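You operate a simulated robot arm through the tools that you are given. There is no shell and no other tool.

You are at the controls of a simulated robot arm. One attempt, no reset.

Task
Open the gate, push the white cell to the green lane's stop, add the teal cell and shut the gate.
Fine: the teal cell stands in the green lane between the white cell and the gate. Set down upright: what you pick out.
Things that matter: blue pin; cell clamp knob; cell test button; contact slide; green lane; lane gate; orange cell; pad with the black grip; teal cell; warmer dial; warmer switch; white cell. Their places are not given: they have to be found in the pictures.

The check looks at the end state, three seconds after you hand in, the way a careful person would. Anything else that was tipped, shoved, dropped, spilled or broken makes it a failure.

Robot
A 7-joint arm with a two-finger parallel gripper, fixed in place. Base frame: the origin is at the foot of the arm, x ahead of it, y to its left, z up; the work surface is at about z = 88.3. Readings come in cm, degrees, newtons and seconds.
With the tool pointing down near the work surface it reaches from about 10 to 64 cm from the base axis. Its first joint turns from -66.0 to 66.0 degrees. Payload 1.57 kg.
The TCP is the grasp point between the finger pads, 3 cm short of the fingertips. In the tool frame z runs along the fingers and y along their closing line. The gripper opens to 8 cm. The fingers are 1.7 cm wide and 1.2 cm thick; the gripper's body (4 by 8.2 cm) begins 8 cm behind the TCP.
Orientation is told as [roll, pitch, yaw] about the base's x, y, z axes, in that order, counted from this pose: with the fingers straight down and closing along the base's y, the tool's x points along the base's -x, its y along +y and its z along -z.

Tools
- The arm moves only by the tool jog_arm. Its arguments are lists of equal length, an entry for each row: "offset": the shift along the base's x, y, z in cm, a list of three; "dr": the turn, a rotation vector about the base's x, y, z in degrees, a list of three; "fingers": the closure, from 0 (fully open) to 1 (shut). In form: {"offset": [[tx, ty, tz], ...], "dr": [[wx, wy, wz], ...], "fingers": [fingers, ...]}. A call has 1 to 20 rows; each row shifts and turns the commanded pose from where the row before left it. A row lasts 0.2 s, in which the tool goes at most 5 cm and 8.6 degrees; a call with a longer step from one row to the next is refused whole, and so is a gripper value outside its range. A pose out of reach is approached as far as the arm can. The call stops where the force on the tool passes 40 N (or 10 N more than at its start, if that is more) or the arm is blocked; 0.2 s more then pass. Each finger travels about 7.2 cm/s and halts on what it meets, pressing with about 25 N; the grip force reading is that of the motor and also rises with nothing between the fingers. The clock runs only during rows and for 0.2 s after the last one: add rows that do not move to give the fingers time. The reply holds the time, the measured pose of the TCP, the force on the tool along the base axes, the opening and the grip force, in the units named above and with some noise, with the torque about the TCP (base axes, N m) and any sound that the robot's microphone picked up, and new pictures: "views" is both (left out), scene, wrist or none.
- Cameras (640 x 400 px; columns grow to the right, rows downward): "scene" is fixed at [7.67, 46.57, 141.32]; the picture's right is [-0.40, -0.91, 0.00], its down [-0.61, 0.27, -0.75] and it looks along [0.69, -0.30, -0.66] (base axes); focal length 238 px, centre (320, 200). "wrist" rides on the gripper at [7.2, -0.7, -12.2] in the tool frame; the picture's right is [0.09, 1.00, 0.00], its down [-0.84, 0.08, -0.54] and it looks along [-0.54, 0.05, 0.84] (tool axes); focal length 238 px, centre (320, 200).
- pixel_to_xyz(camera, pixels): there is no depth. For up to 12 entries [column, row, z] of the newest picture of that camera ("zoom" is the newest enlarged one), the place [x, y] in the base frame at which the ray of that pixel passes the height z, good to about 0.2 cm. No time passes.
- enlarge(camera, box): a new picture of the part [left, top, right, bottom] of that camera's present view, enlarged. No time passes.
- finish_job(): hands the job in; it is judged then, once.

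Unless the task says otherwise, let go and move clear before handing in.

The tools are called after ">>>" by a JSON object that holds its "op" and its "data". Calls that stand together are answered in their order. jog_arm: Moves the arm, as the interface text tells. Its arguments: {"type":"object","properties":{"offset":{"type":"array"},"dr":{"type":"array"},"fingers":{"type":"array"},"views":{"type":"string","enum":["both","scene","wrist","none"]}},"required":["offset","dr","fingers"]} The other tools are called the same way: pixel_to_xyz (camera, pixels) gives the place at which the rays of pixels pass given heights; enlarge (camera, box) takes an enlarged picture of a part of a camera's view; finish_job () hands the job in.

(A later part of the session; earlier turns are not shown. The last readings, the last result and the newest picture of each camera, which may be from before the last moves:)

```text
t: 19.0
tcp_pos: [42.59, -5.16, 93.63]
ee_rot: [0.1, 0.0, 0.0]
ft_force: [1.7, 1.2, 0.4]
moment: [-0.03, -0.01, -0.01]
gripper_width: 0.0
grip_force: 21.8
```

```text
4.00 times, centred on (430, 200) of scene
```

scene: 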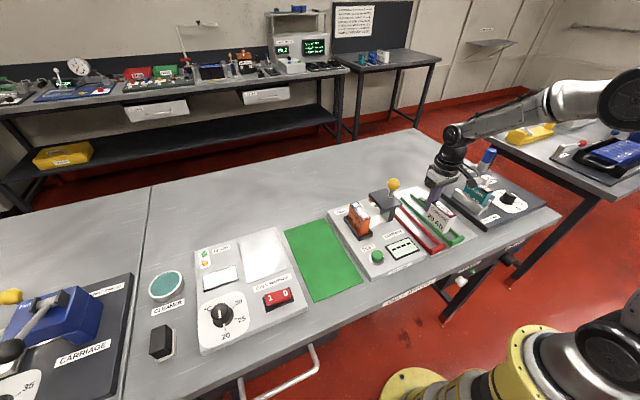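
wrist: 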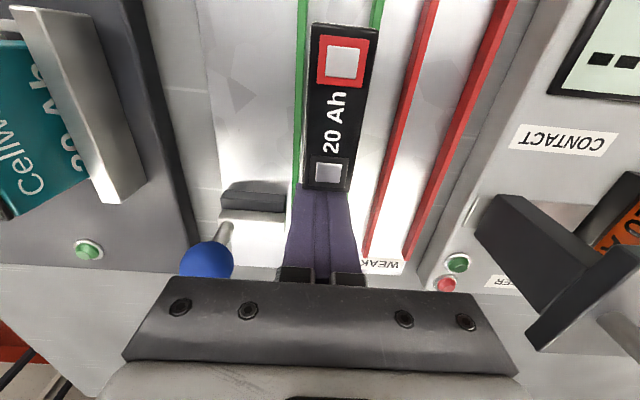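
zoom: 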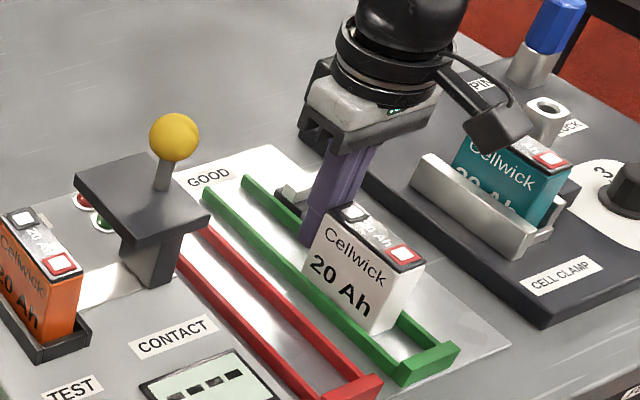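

The white cell is sliding upright with almost no force (about 2 N). I'll continue slowly toward the stop.

>>> {"op": "jog_arm", "data": {"offset": [[-0.3, 0, 0], [-0.3, 0, 0], [-0.3, 0, 0], [-0.3, 0, 0], [-0.3, 0, 0], [-0.3, 0, 0], [-0.3, 0, 0], [-0.3, 0, 0], [-0.3, 0, 0], [0, 0, 0]], "dr": [[0, 0, 0], [0, 0, 0], [0, 0, 0], [0, 0, 0], [0, 0, 0], [0, 0, 0], [0, 0, 0], [0, 0, 0], [0, 0, 0], [0, 0, 0]], "fingers": [1, 1, 1, 1, 1, 1, 1, 1, 1, 1], "views": "both"}}

>>> {"op": "enlarge", "data": {"camera": "scene", "box": [380, 150, 480, 250]}}

```text
t: 21.2
tcp_pos: [39.81, -5.15, 93.51]
ee_rot: [0.0, 0.0, 0.1]
ft_force: [1.8, -0.6, 0.6]
moment: [0.0, 0.0, 0.03]
gripper_width: 0.0
grip_force: 21.3
```

scene: 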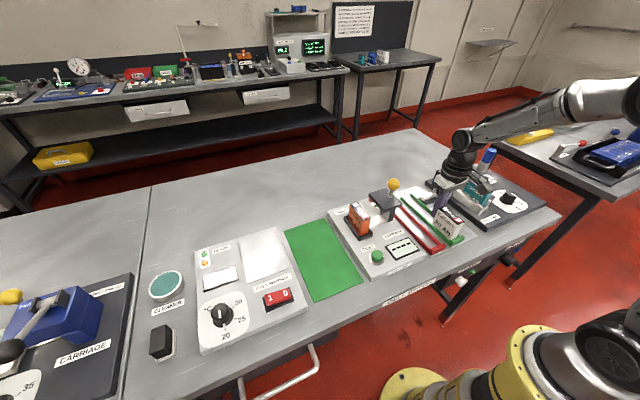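
wrist: 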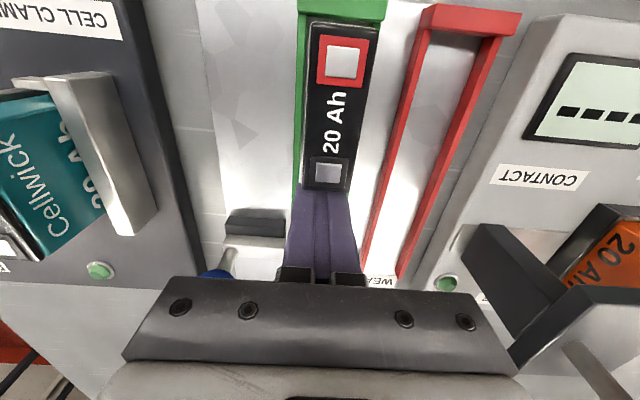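

```text
4.00 times, centred on (430, 200) of scene
```

zoom: 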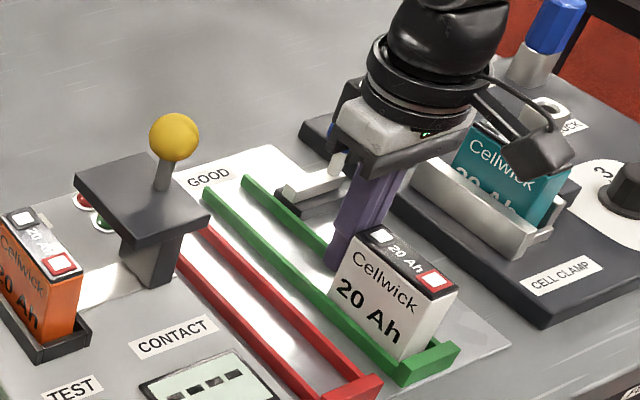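

The cell is nearly at the stop (scene zoom 402,358). I'll take small steps and look for a rise in the x force.

>>> {"op": "jog_arm", "data": {"offset": [[-0.2, 0, 0], [-0.2, 0, 0], [-0.2, 0, 0], [0, 0, 0]], "dr": [[0, 0, 0], [0, 0, 0], [0, 0, 0], [0, 0, 0]], "fingers": [1, 1, 1, 1], "views": "both"}}

>>> {"op": "enlarge", "data": {"camera": "scene", "box": [420, 190, 480, 250]}}

```text
t: 22.2
tcp_pos: [39.04, -4.93, 93.58]
ee_rot: [0.0, 0.1, 0.0]
ft_force: [1.6, -0.1, -0.7]
moment: [0.02, 0.02, 0.0]
gripper_width: 0.0
grip_force: 21.3
```

scene: 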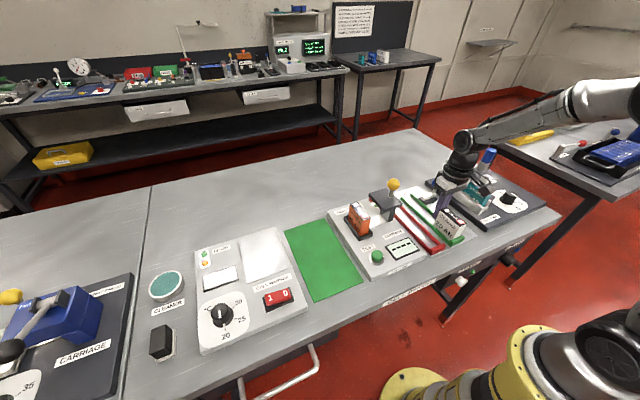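
wrist: 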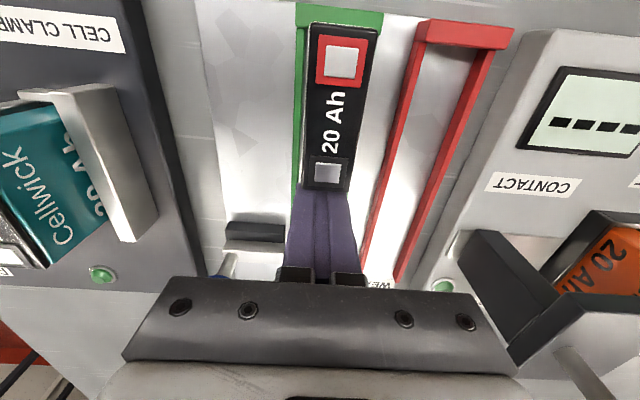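

```text
6.67 times, centred on (450, 220) of scene
```

zoom: 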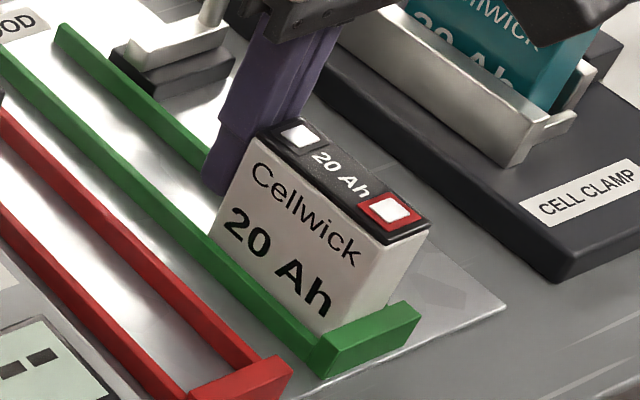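

The cell's foot (zoom 335,325) is almost touching the green stop, and the force is still only 1.6 N. I'll continue in small steps.

>>> {"op": "jog_arm", "data": {"offset": [[-0.15, 0, 0], [-0.15, 0, 0], [-0.15, 0, 0], [0, 0, 0]], "dr": [[0, 0, 0], [0, 0, 0], [0, 0, 0], [0, 0, 0]], "fingers": [1, 1, 1, 1], "views": "both"}}

>>> {"op": "enlarge", "data": {"camera": "scene", "box": [420, 190, 480, 250]}}

```text
t: 23.2
tcp_pos: [38.96, -5.0, 93.87]
ee_rot: [-0.1, -0.6, 0.1]
ft_force: [21.1, 2.4, 6.2]
moment: [0.08, -0.13, -0.02]
gripper_width: 0.0
grip_force: 21.2
```

scene: 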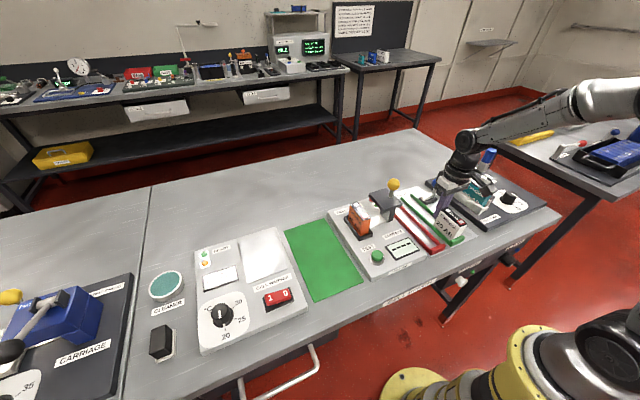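
wrist: 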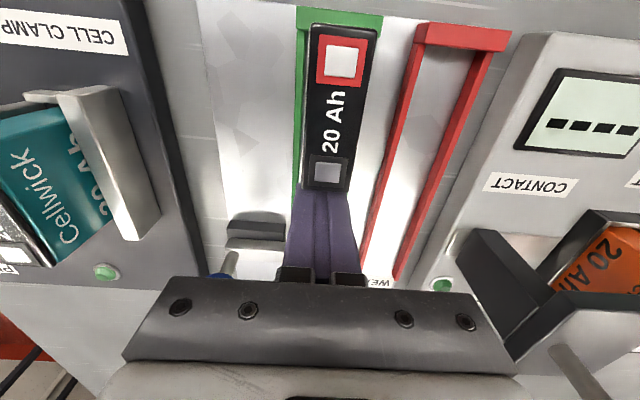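

```text
6.67 times, centred on (450, 220) of scene
```

zoom: 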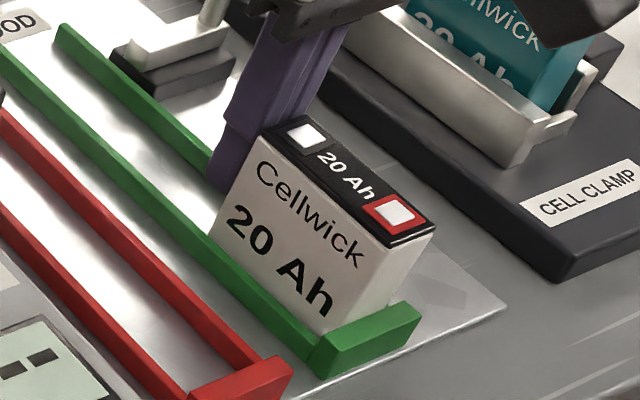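

The x force jumped to 21 N, so the cell is against the stop. Its top may be leaning slightly over the low stop, so I'll back off gently.

>>> {"op": "jog_arm", "data": {"offset": [[0.2, 0, 0], [0.2, 0, 0], [0.2, 0, 0], [0.3, 0, 0], [0.5, 0, 0], [1, 0, 0], [0, 0, 0]], "dr": [[0, 0, 0], [0, 0, 0], [0, 0, 0], [0, 0, 0], [0, 0, 0], [0, 0, 0], [0, 0, 0]], "fingers": [1, 1, 1, 1, 1, 1, 1], "views": "both"}}

>>> {"op": "enlarge", "data": {"camera": "scene", "box": [420, 190, 480, 250]}}

>>> {"op": "enlarge", "data": {"camera": "wrist", "box": [260, 0, 420, 200]}}

```text
t: 24.8
tcp_pos: [41.19, -5.1, 93.52]
ee_rot: [0.0, 0.0, -0.1]
ft_force: [-0.9, 0.4, -0.2]
moment: [-0.01, 0.04, 0.0]
gripper_width: 0.0
grip_force: 21.2
```

scene: 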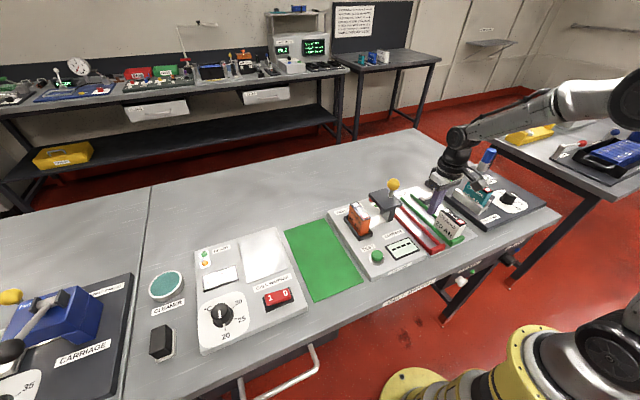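
wrist: 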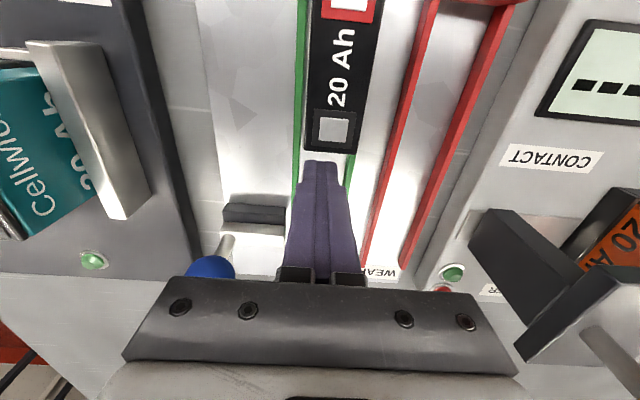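

```text
6.67 times, centred on (450, 220) of scene
```

zoom: 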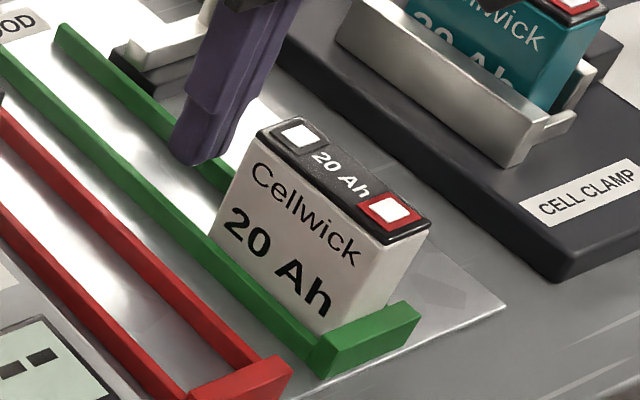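

```text
2.00 times, centred on (340, 100) of wrist
```

zoom: 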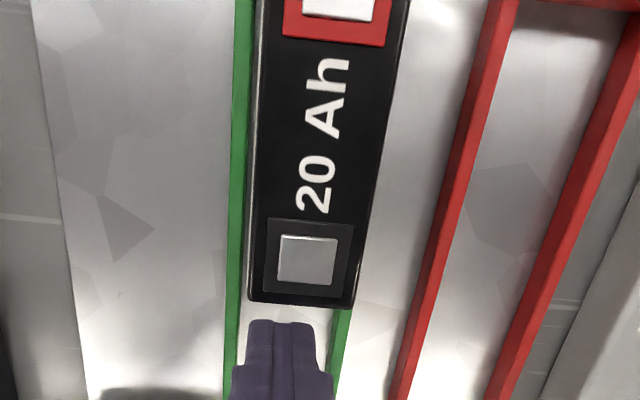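

The white cell is at rest, upright and snug against the stop. I'll now rise and look at the teal cell in the clamp.

>>> {"op": "jog_arm", "data": {"offset": [[0.5, 0, 1], [0, 0, 4], [0, 0, 4.5], [0, 0, 4.5], [-3, -3, 0], [-3, -4, 0], [-3, -4, 0], [-2, -4, 0], [0, -2, 0], [0, 0, 0]], "dr": [[0, 0, 0], [0, 0, 0], [0, 0, 0], [0, 0, 0], [0, 0, 0], [0, 0, 0], [0, 0, 0], [0, 0, 0], [0, 0, 0], [0, 0, 0]], "fingers": [1, 1, 1, 1, 0.8, 0.6, 0.3, 0, 0, 0], "views": "both"}}

>>> {"op": "enlarge", "data": {"camera": "wrist", "box": [250, 100, 410, 240]}}

>>> {"op": "enlarge", "data": {"camera": "scene", "box": [440, 160, 520, 230]}}

```text
t: 27.0
tcp_pos: [30.99, -22.13, 107.57]
ee_rot: [0.0, 0.1, 0.1]
ft_force: [-0.3, -0.2, 0.1]
moment: [-0.04, 0.04, -0.02]
gripper_width: 8.02
grip_force: 0.1
```

scene: 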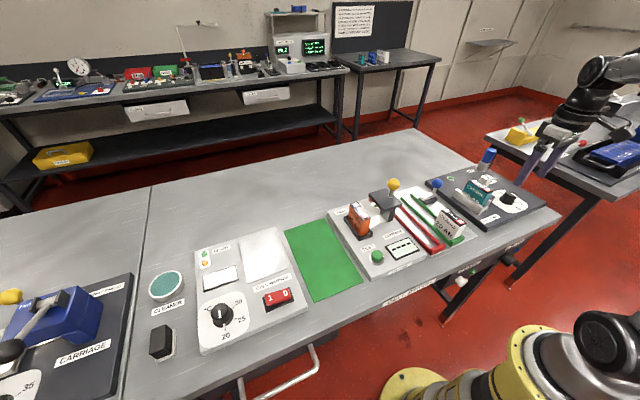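
wrist: 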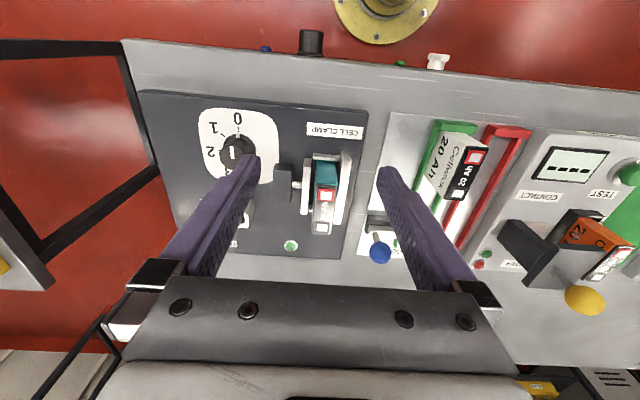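

```text
2.86 times, centred on (330, 170) of wrist
```

zoom: 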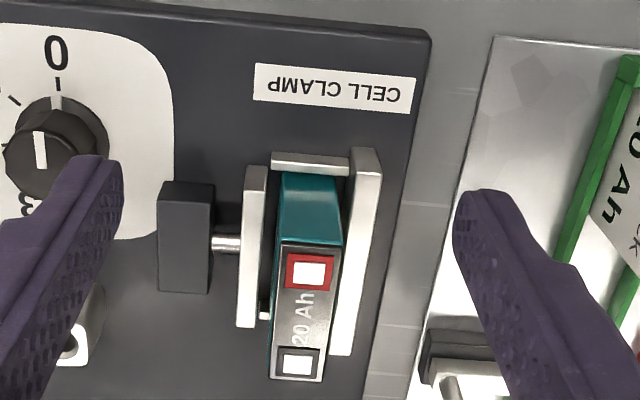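

```text
5.71 times, centred on (480, 195) of scene
```

zoom: 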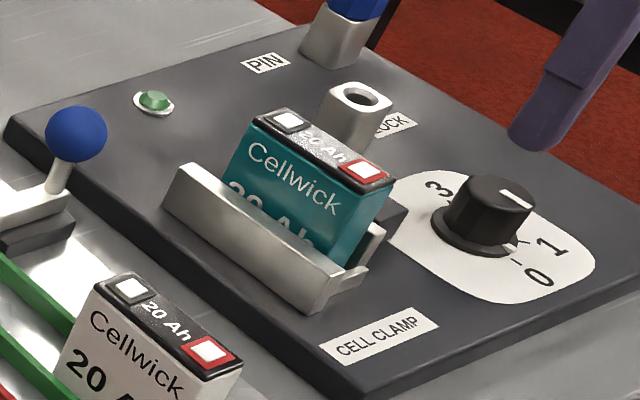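

The dial still reads 0, and the teal cell has visible gaps to both jaws. I'll triangulate the top corners of the teal cell and the jaw tops.

>>> {"op": "pixel_to_xyz", "data": {"camera": "wrist", "pixels": [[316.7, 184, 96], [337, 185.75, 96], [312.5, 233, 96], [330.7, 233.7, 96], [316.7, 184, 97], [337, 185.75, 97], [312.5, 233, 97], [330.7, 233.7, 97], [341, 152, 92], [351, 152, 92], [334, 224, 92], [343, 224, 92]]}}

>>> {"op": "pixel_to_xyz", "data": {"camera": "scene", "pixels": [[467.75, 181, 96], [486.65, 193.6, 96], [493.5, 191.15, 96], [472.1, 178.9, 96], [467.75, 181, 97], [486.65, 193.6, 97], [493.5, 191.15, 97], [472.1, 178.9, 97], [457, 189, 92], [481, 208, 92], [457, 189, 93], [481, 208, 93]]}}

```text
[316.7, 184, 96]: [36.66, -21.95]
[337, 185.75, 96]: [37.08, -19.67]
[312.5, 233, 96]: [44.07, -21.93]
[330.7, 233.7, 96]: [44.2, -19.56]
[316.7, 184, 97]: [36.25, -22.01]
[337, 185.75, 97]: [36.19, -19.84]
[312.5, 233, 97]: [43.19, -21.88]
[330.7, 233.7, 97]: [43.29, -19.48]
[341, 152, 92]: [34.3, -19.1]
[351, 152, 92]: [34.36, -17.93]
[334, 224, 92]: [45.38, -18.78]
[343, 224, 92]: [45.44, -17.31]
```

```text
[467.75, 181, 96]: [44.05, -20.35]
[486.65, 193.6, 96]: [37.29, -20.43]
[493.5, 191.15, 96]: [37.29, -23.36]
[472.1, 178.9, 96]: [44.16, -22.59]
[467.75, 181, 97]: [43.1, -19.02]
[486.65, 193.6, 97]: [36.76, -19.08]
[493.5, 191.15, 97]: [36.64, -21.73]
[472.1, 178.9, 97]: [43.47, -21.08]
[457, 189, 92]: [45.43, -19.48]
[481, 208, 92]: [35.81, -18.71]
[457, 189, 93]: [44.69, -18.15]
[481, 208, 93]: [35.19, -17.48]
```

The teal cell's top is at about z=96.6, centred near (40.1, -20.8) and 2.4 cm thick. The jaw tops are at about z=93.1, so I'll grip across y with the tips just above the jaws, moving over it first.

>>> {"op": "jog_arm", "data": {"offset": [[4, 0.6, 0], [4, 0.6, 0], [1.1, 0.1, 0], [0, 0, -3], [0, 0, -2.5], [0, 0, 0]], "dr": [[0, 0, 0], [0, 0, 0], [0, 0, 0], [0, 0, 0], [0, 0, 0], [0, 0, 0]], "fingers": [0.2, 0.375, 0.375, 0.375, 0.375, 0.375], "views": "both"}}

>>> {"op": "enlarge", "data": {"camera": "wrist", "box": [220, 40, 420, 220]}}

>>> {"op": "enlarge", "data": {"camera": "scene", "box": [440, 130, 520, 220]}}

```text
t: 28.4
tcp_pos: [39.94, -20.96, 101.86]
ee_rot: [0.0, 0.1, -0.1]
ft_force: [-0.5, 0.4, -0.2]
moment: [0.02, -0.03, -0.01]
gripper_width: 5.0
grip_force: 0.0
```

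scene: 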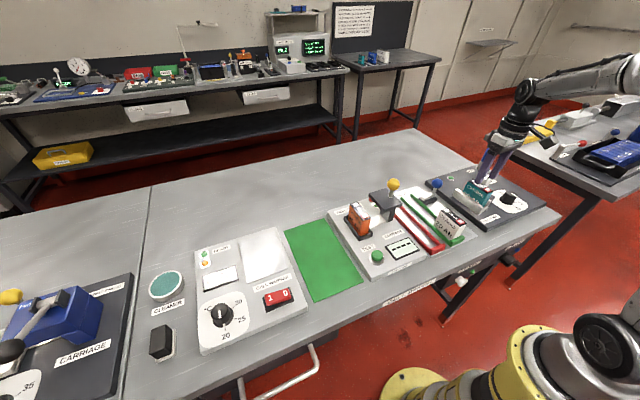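
wrist: 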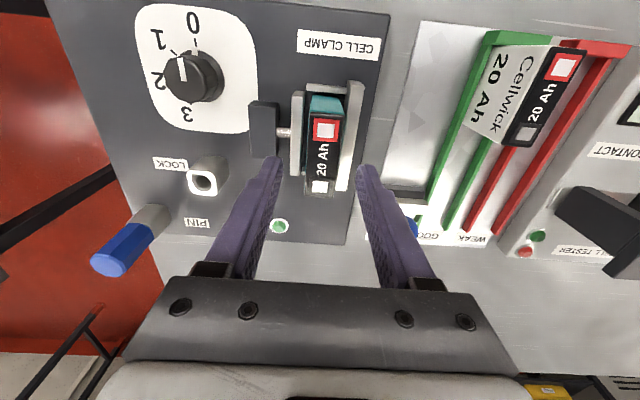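

```text
2.22 times, centred on (320, 130) of wrist
```

zoom: 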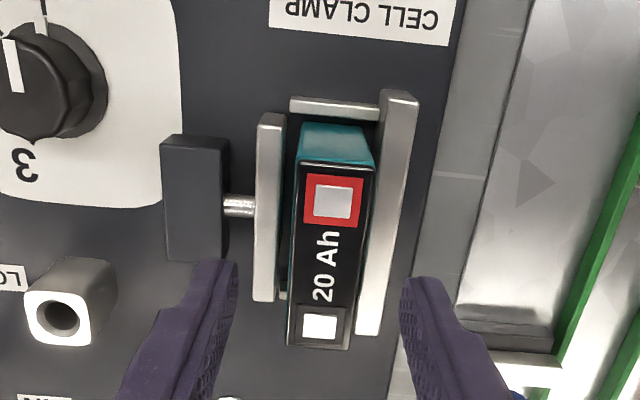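

```text
4.44 times, centred on (480, 175) of scene
```

zoom: 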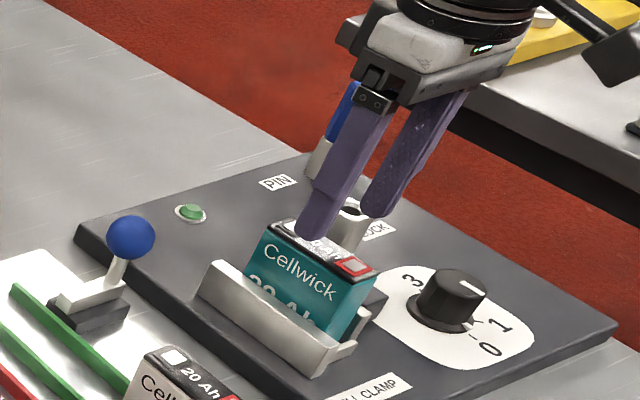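

Both jaws show gaps to the cell, confirming it's loose, and the fingers straddle it with about 1.3 cm on each side. I'm descending so the tips stay just above the fixed jaw.

>>> {"op": "jog_arm", "data": {"offset": [[0.1, 0.15, -2], [0, 0, -1.5], [0, 0, -1], [0, 0, -0.5], [0, 0, 0]], "dr": [[0, 0, 0], [0, 0, 0], [0, 0, 0], [0, 0, 0], [0, 0, 0]], "fingers": [0.375, 0.375, 0.375, 0.375, 0.375], "views": "both"}}

>>> {"op": "enlarge", "data": {"camera": "wrist", "box": [220, 40, 420, 220]}}

>>> {"op": "enlarge", "data": {"camera": "scene", "box": [440, 140, 520, 220]}}

```text
t: 29.6
tcp_pos: [39.88, -20.6, 96.94]
ee_rot: [0.0, 0.0, -0.1]
ft_force: [-1.3, 0.0, 0.4]
moment: [0.01, 0.03, 0.0]
gripper_width: 4.98
grip_force: 0.0
```

scene: 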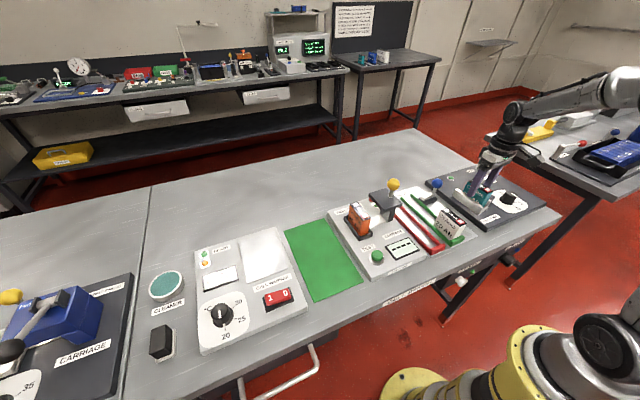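
wrist: 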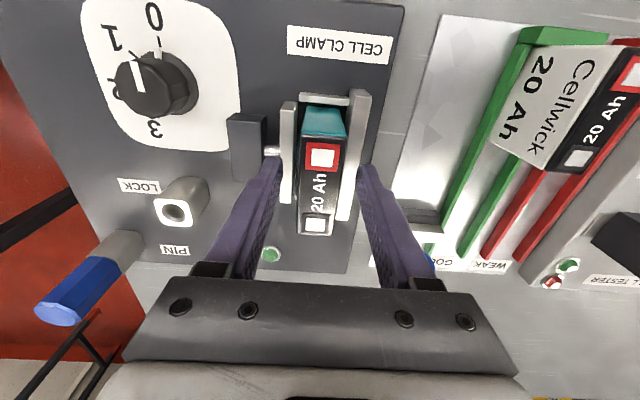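

```text
2.22 times, centred on (320, 130) of wrist
```

zoom: 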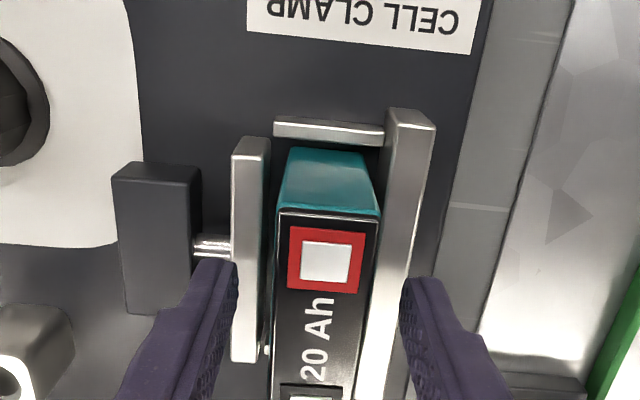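

```text
5.00 times, centred on (480, 180) of scene
```

zoom: 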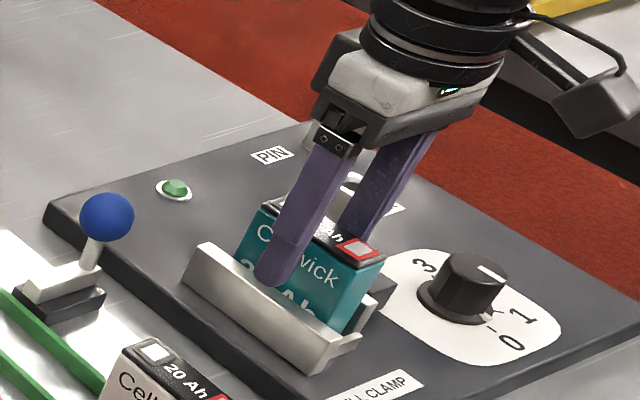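

The tips are beside the cell above the jaws with no contact force. I'm closing the grip now.

>>> {"op": "jog_arm", "data": {"offset": [[0.1, -0.1, 0], [0, 0, 0], [0, 0, 0], [0, 0, 0]], "dr": [[0, 0, 0], [0, 0, 0], [0, 0, 0], [0, 0, 0]], "fingers": [0.55, 0.65, 1, 1], "views": "both"}}

>>> {"op": "enlarge", "data": {"camera": "wrist", "box": [220, 40, 420, 220]}}

```text
t: 30.6
tcp_pos: [39.91, -20.71, 96.94]
ee_rot: [-0.1, 0.0, 0.0]
ft_force: [0.6, 1.0, 1.4]
moment: [0.03, 0.08, -0.01]
gripper_width: 2.57
grip_force: 25.0
```

scene: 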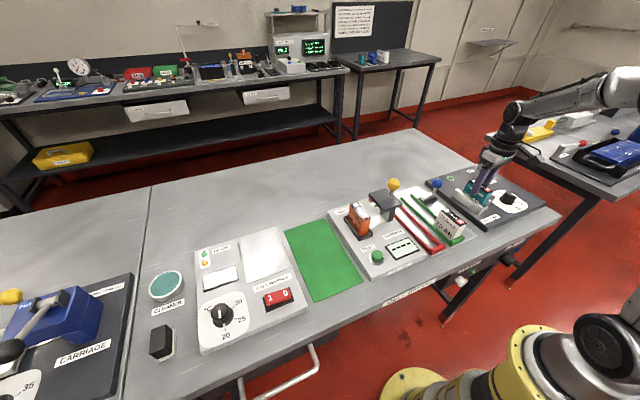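
wrist: 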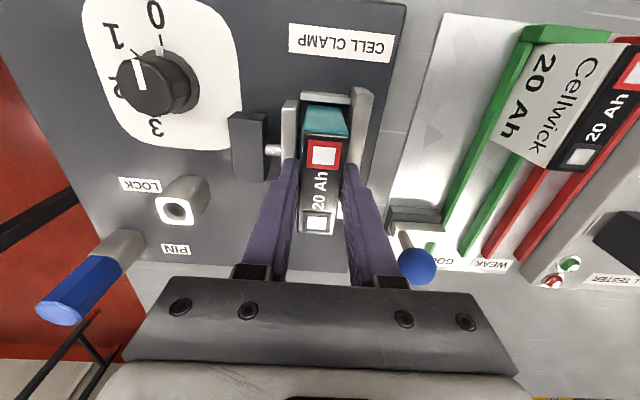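

```text
2.22 times, centred on (320, 130) of wrist
```

zoom: 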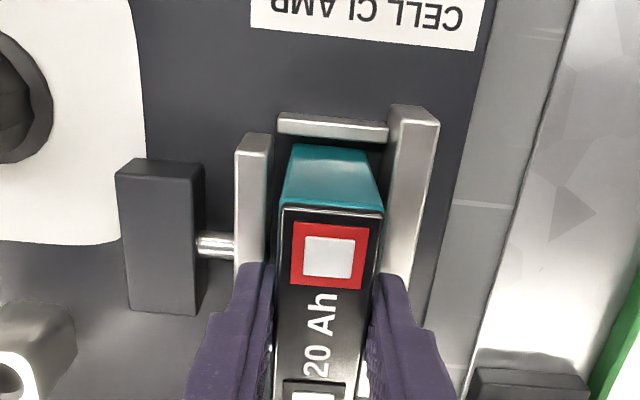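

The cell is gripped at 2.57 cm. I'll lift 0.5 cm and check the z force, to be sure the clamp isn't holding it.

>>> {"op": "jog_arm", "data": {"offset": [[0, 0, 0.2], [0, 0, 0.3], [0, 0, 0]], "dr": [[0, 0, 0], [0, 0, 0], [0, 0, 0]], "fingers": [1, 1, 1], "views": "both"}}

>>> {"op": "enlarge", "data": {"camera": "scene", "box": [440, 140, 520, 220]}}

```text
t: 31.4
tcp_pos: [39.96, -20.78, 97.34]
ee_rot: [0.0, 0.0, -0.1]
ft_force: [-0.6, -0.4, -2.1]
moment: [-0.02, -0.03, -0.01]
gripper_width: 2.56
grip_force: 25.0
```

scene: 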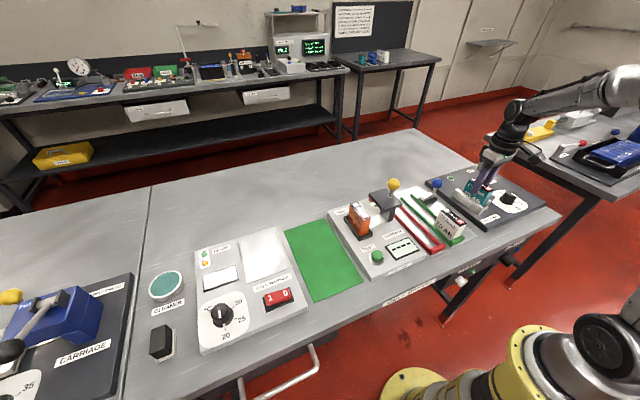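
wrist: 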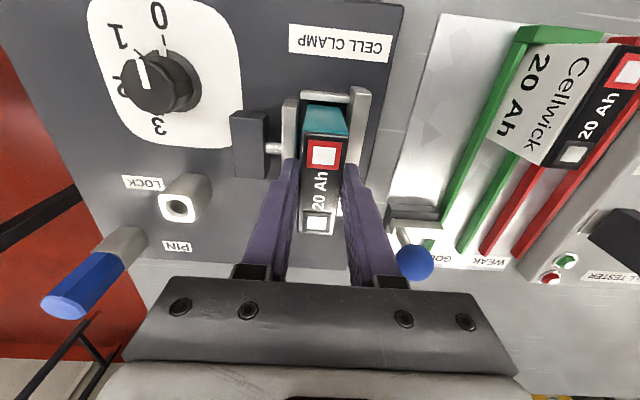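

```text
5.00 times, centred on (480, 180) of scene
```

zoom: 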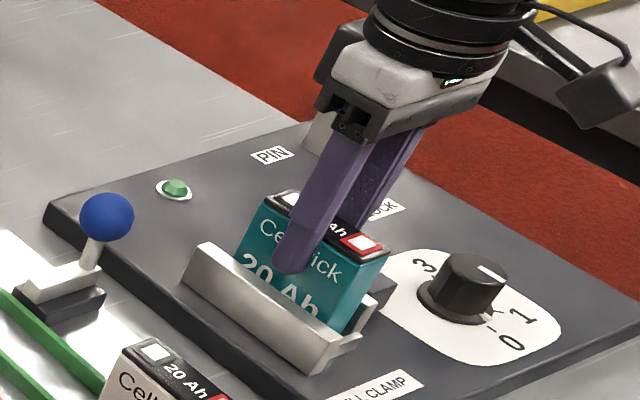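

The z force is only -2.1 N (the cell's own weight), so it's free of the clamp. I'll lift straight up to a safe height.

>>> {"op": "jog_arm", "data": {"offset": [[0, 0, 1], [0, 0, 2], [0, 0, 3], [0, 0, 3.2], [0, 0, 0]], "dr": [[0, 0, 0], [0, 0, 0], [0, 0, 0], [0, 0, 0], [0, 0, 0]], "fingers": [1, 1, 1, 1, 1], "views": "both"}}

>>> {"op": "enlarge", "data": {"camera": "scene", "box": [420, 110, 520, 230]}}

>>> {"op": "enlarge", "data": {"camera": "wrist", "box": [240, 80, 400, 260]}}

```text
t: 32.6
tcp_pos: [40.06, -20.57, 106.49]
ee_rot: [0.0, 0.0, 0.1]
ft_force: [0.2, 0.6, -1.9]
moment: [0.0, 0.01, -0.02]
gripper_width: 2.55
grip_force: 25.3
```

scene: 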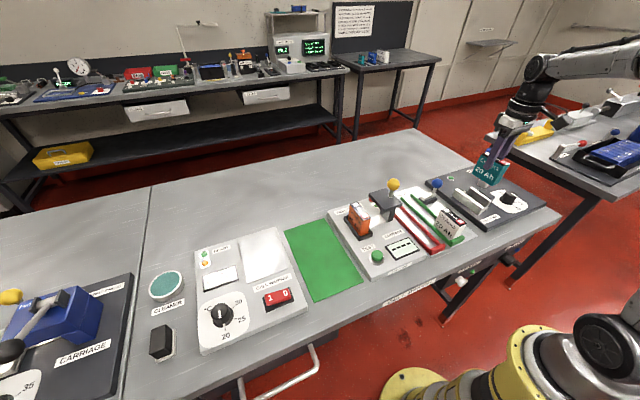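
wrist: 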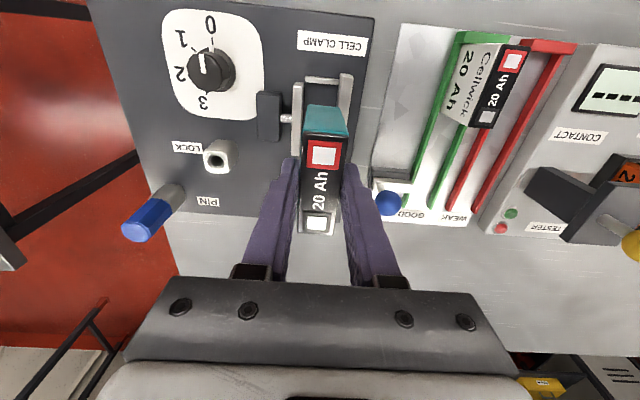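

```text
3.33 times, centred on (470, 170) of scene
```

zoom: 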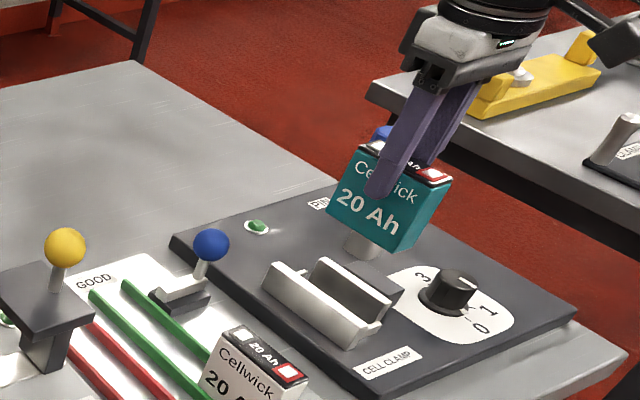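

```text
2.22 times, centred on (320, 170) of wrist
```

zoom: 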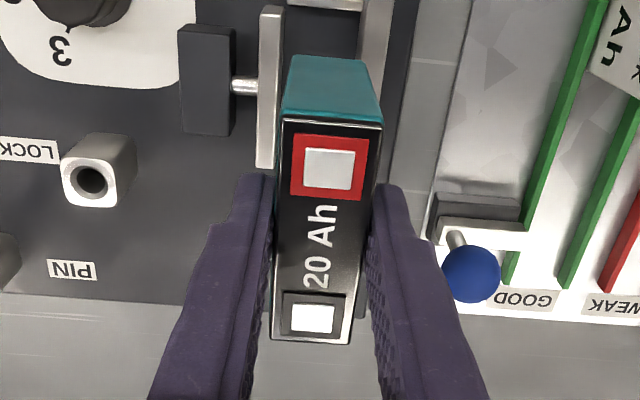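

The cell hangs upright, spanning about -3.35 to +3.7 cm in x from the TCP. The gate bar's inner face works out to x≈46.7, so there's roughly 8.5 cm for a 7 cm cell. I'll carry it over the lane at x≈42.

>>> {"op": "jog_arm", "data": {"offset": [[0.5, 3.5, 0], [0.5, 4, 0], [0.5, 4, 0], [0.4, 3.9, 0], [0, 0, 0]], "dr": [[0, 0, 0], [0, 0, 0], [0, 0, 0], [0, 0, 0], [0, 0, 0]], "fingers": [1, 1, 1, 1, 1], "views": "both"}}

>>> {"op": "enlarge", "data": {"camera": "wrist", "box": [240, 0, 400, 180]}}

>>> {"op": "enlarge", "data": {"camera": "scene", "box": [390, 120, 490, 250]}}

```text
t: 33.8
tcp_pos: [42.2, -5.39, 106.71]
ee_rot: [0.0, 0.0, -0.1]
ft_force: [0.2, 0.7, -1.8]
moment: [0.02, 0.03, 0.04]
gripper_width: 2.58
grip_force: 24.5
```

scene: 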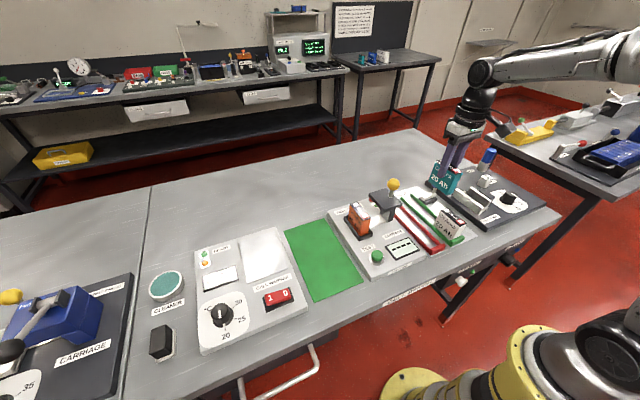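
wrist: 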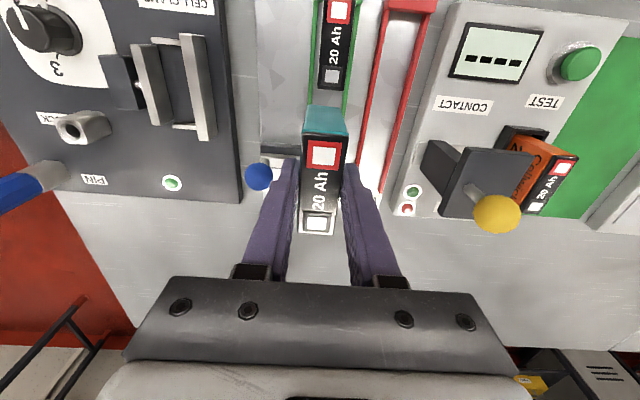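

```text
2.22 times, centred on (320, 90) of wrist
```

zoom: 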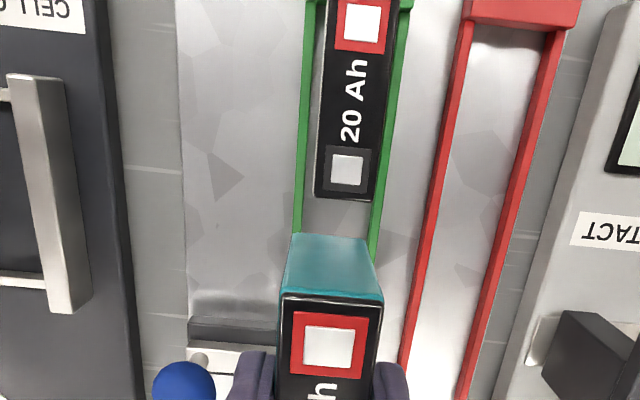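

```text
3.08 times, centred on (440, 185) of scene
```

zoom: 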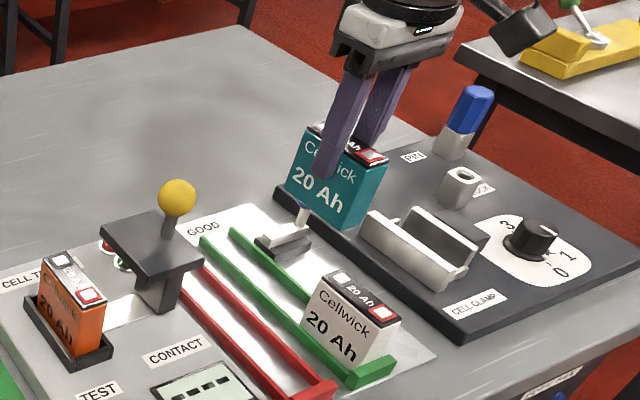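

Looking down the lane, I can see the rails (zoom about 302,230 and 372,235) and the white cell's near edge. I'll measure them for exact alignment.

>>> {"op": "pixel_to_xyz", "data": {"camera": "wrist", "pixels": [[311.9, 103.5, 89.6], [343.4, 105.8, 89.6], [308.4, 103.5, 89.6], [347.5, 105.8, 89.6], [317.7, 86.8, 94.5], [343.4, 90, 94.5], [315.5, 12, 89.6], [357, 12, 89.6], [270, 154, 90.5]]}}

>>> {"op": "enlarge", "data": {"camera": "wrist", "box": [270, 70, 380, 180]}}

```text
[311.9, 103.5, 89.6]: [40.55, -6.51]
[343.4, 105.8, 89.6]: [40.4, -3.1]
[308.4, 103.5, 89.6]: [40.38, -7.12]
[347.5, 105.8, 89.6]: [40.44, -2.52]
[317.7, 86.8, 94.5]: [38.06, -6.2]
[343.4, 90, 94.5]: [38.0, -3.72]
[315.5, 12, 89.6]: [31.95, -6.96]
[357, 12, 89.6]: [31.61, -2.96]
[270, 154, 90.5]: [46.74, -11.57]
```

```text
3.64 times, centred on (325, 125) of wrist
```

zoom: 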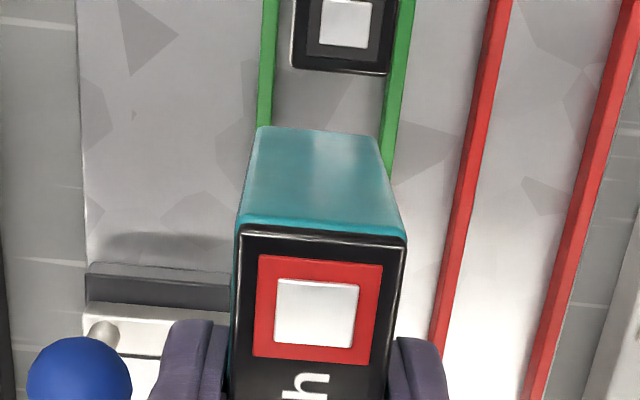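

The inner rail edges are at y≈-6.5 and -3.1, so the lane centre is about -4.85, and the white cell's +x face is at x≈38.05. The teal cell is centred at about y=-5.4, so I'll shift +0.5 in y and come down most of the way.

>>> {"op": "jog_arm", "data": {"offset": [[-0.1, 0.5, 0], [0, 0, -3], [0, 0, -3], [0, 0, -2], [0, 0, 0]], "dr": [[0, 0, 0], [0, 0, 0], [0, 0, 0], [0, 0, 0], [0, 0, 0]], "fingers": [1, 1, 1, 1, 1], "views": "both"}}

>>> {"op": "enlarge", "data": {"camera": "wrist", "box": [240, 0, 400, 180]}}

>>> {"op": "enlarge", "data": {"camera": "scene", "box": [390, 150, 480, 250]}}

```text
t: 35.0
tcp_pos: [41.94, -4.79, 98.85]
ee_rot: [0.0, 0.0, -0.1]
ft_force: [0.8, -0.6, -2.5]
moment: [-0.01, 0.03, -0.03]
gripper_width: 2.55
grip_force: 25.0
```

scene: 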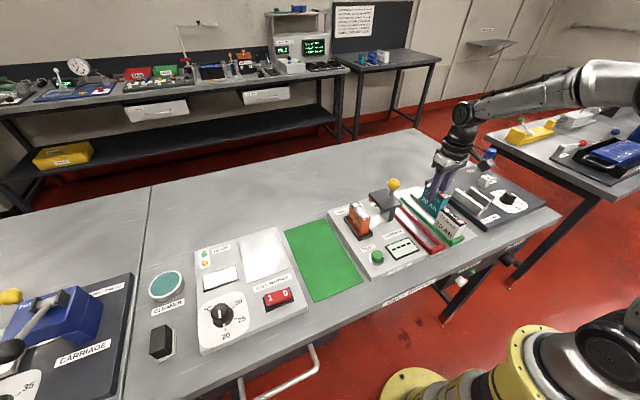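
wrist: 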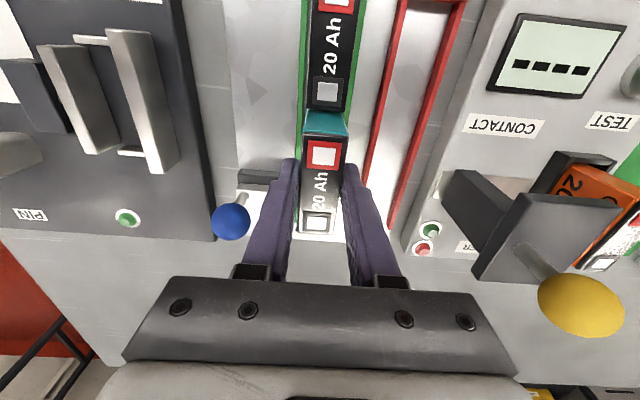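

```text
2.22 times, centred on (320, 90) of wrist
```

zoom: 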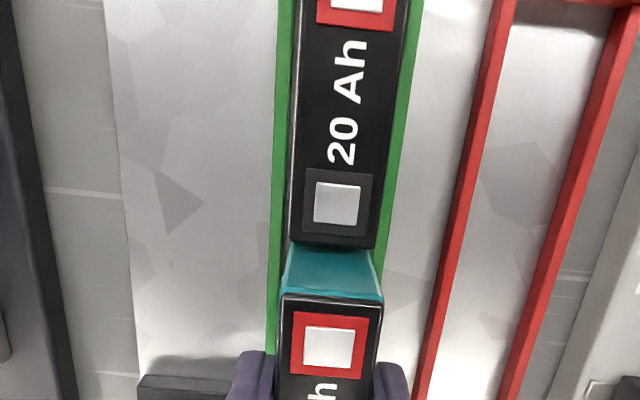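

```text
4.00 times, centred on (435, 200) of scene
```

zoom: 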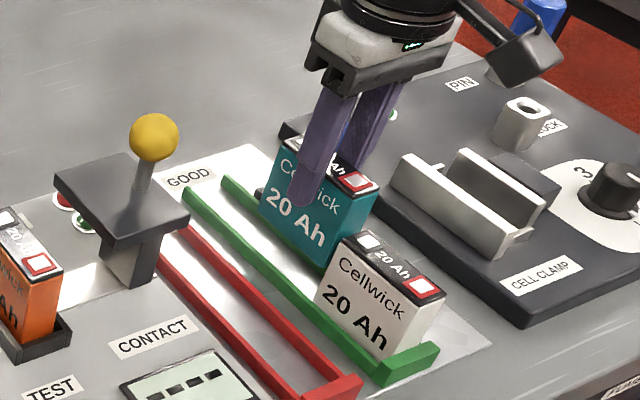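

The teal cell lines up in y with the white one (both centred near -4.8) with a 0.3 cm gap in x. I'll add a touch of clearance and descend further.

>>> {"op": "jog_arm", "data": {"offset": [[0.2, 0, -0.8], [0, 0, -0.8], [0, 0, -0.8], [0, 0, -0.6], [0, 0, 0]], "dr": [[0, 0, 0], [0, 0, 0], [0, 0, 0], [0, 0, 0], [0, 0, 0]], "fingers": [1, 1, 1, 1, 1], "views": "both"}}

>>> {"op": "enlarge", "data": {"camera": "scene", "box": [400, 170, 470, 250]}}

>>> {"op": "enlarge", "data": {"camera": "wrist", "box": [240, 0, 400, 180]}}

```text
t: 36.2
tcp_pos: [41.96, -4.8, 95.71]
ee_rot: [0.0, -0.1, 0.0]
ft_force: [-0.2, 0.5, -3.6]
moment: [0.02, 0.0, 0.02]
gripper_width: 2.56
grip_force: 25.3
```

scene: 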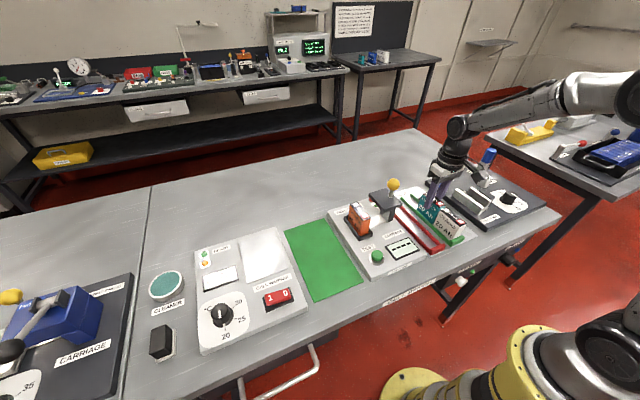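
wrist: 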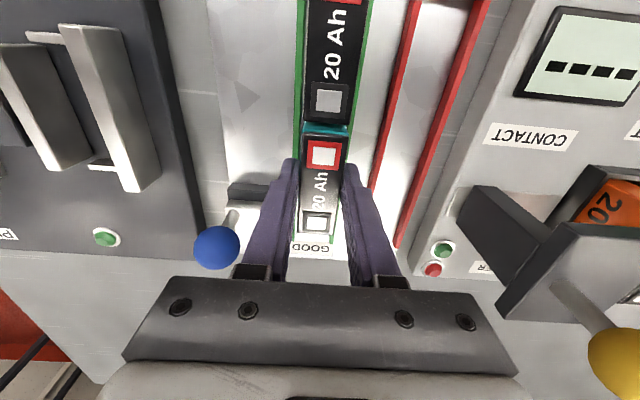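

```text
5.00 times, centred on (435, 210) of scene
```

zoom: 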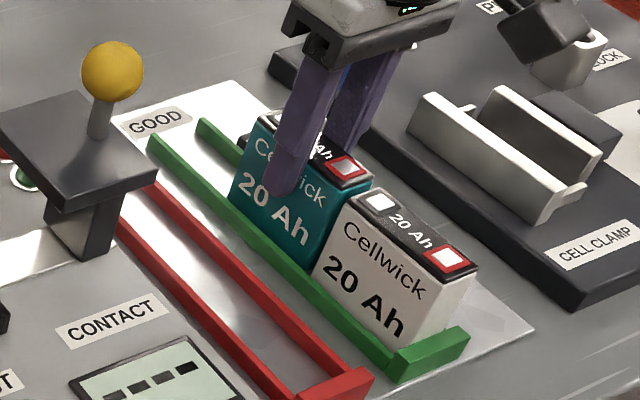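

```text
2.22 times, centred on (320, 90) of wrist
```

zoom: 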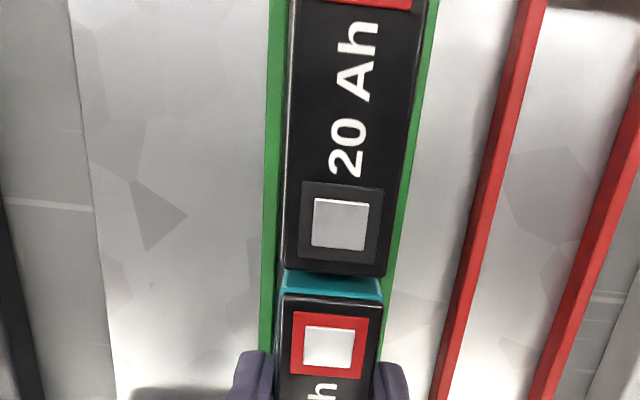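

The teal cell sits between the rails about 1 cm above the floor, with no contact yet. I'll lower it slowly until I feel the floor.

>>> {"op": "jog_arm", "data": {"offset": [[0, 0, -0.15], [0, 0, -0.15], [0, 0, -0.15], [0, 0, -0.15], [0, 0, 0]], "dr": [[0, 0, 0], [0, 0, 0], [0, 0, 0], [0, 0, 0], [0, 0, 0]], "fingers": [1, 1, 1, 1, 1], "views": "none"}}

```text
t: 37.4
tcp_pos: [42.13, -4.8, 95.34]
ee_rot: [0.1, -0.2, 0.0]
ft_force: [-7.6, -1.1, 19.6]
moment: [-0.01, 0.41, -0.02]
gripper_width: 2.58
grip_force: 24.7
```

The z force rose to about 20 N, so the bottom has touched something near TCP z=95.3. I'll relieve the pressure slightly and check the pictures to confirm it's the lane floor.

>>> {"op": "jog_arm", "data": {"offset": [[0, 0, 0.15], [0, 0, 0]], "dr": [[0, 0, 0], [0, 0, 0]], "fingers": [1, 1], "views": "both"}}

>>> {"op": "enlarge", "data": {"camera": "scene", "box": [410, 180, 460, 240]}}

>>> {"op": "enlarge", "data": {"camera": "wrist", "box": [260, 60, 380, 260]}}

```text
t: 38.0
tcp_pos: [42.07, -4.67, 95.31]
ee_rot: [0.0, -0.2, 0.0]
ft_force: [-1.9, 1.3, 13.0]
moment: [0.03, -0.42, 0.01]
gripper_width: 2.54
grip_force: 24.9
```

scene: 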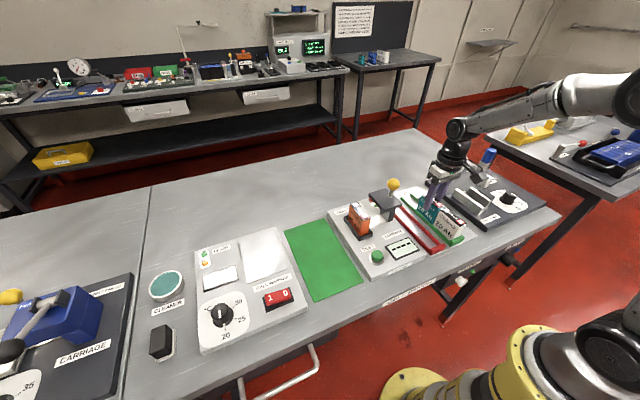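
wrist: 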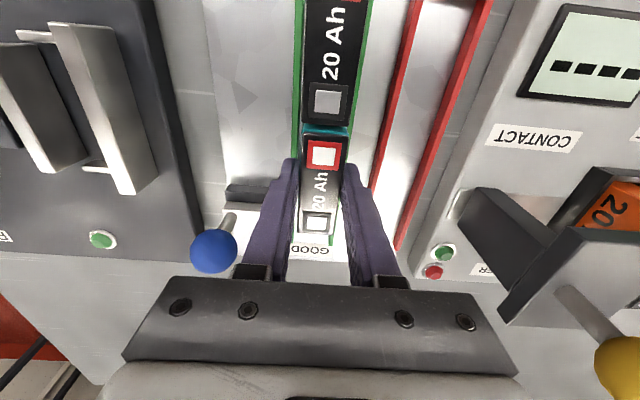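

```text
6.67 times, centred on (435, 210) of scene
```

zoom: 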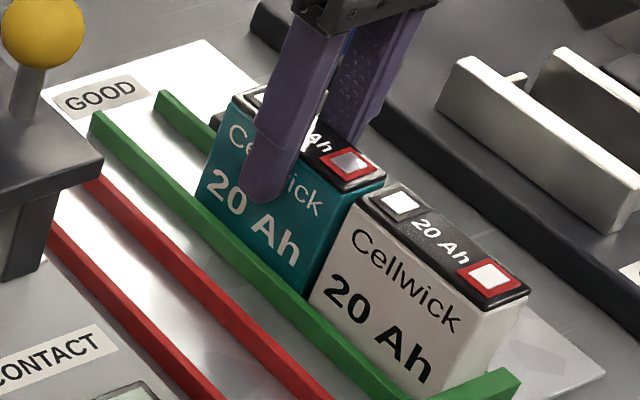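

```text
2.00 times, centred on (320, 160) of wrist
```

zoom: 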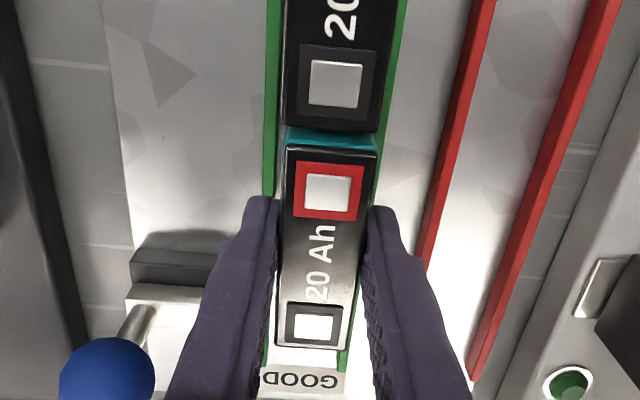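

The picture looks consistent with the cell on the floor, but I want to be sure it isn't sitting on a rail. I'll compare the two top edges at high zoom.

>>> {"op": "enlarge", "data": {"camera": "scene", "box": [420, 185, 470, 235]}}

>>> {"op": "enlarge", "data": {"camera": "wrist", "box": [290, 70, 360, 150]}}

>>> {"op": "enlarge", "data": {"camera": "wrist", "box": [270, 190, 370, 260]}}

```text
8.00 times, centred on (445, 210) of scene
```

zoom: 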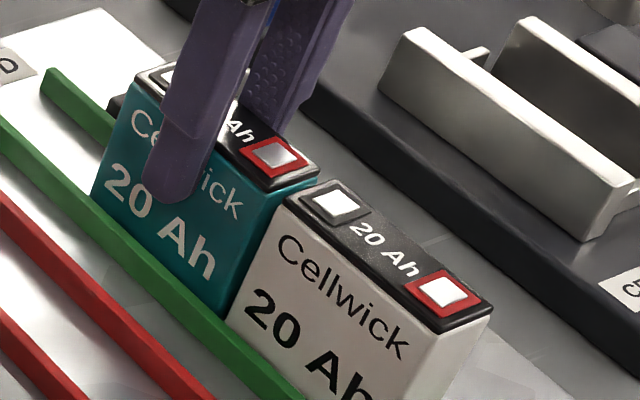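

```text
5.00 times, centred on (325, 110) of wrist
```

zoom: 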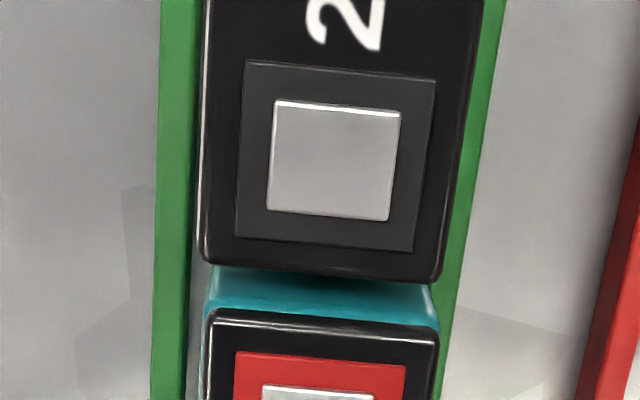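

```text
5.71 times, centred on (320, 225) of wrist
```

zoom: 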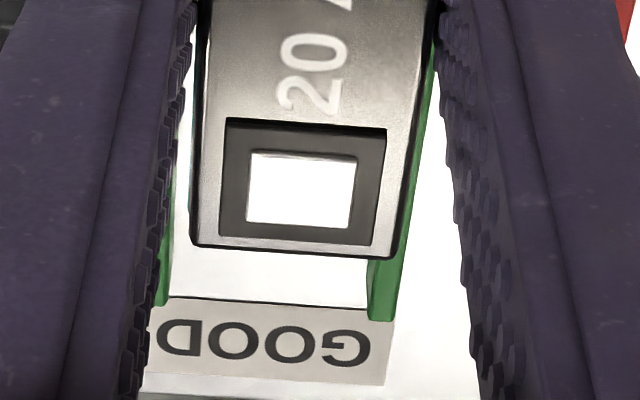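

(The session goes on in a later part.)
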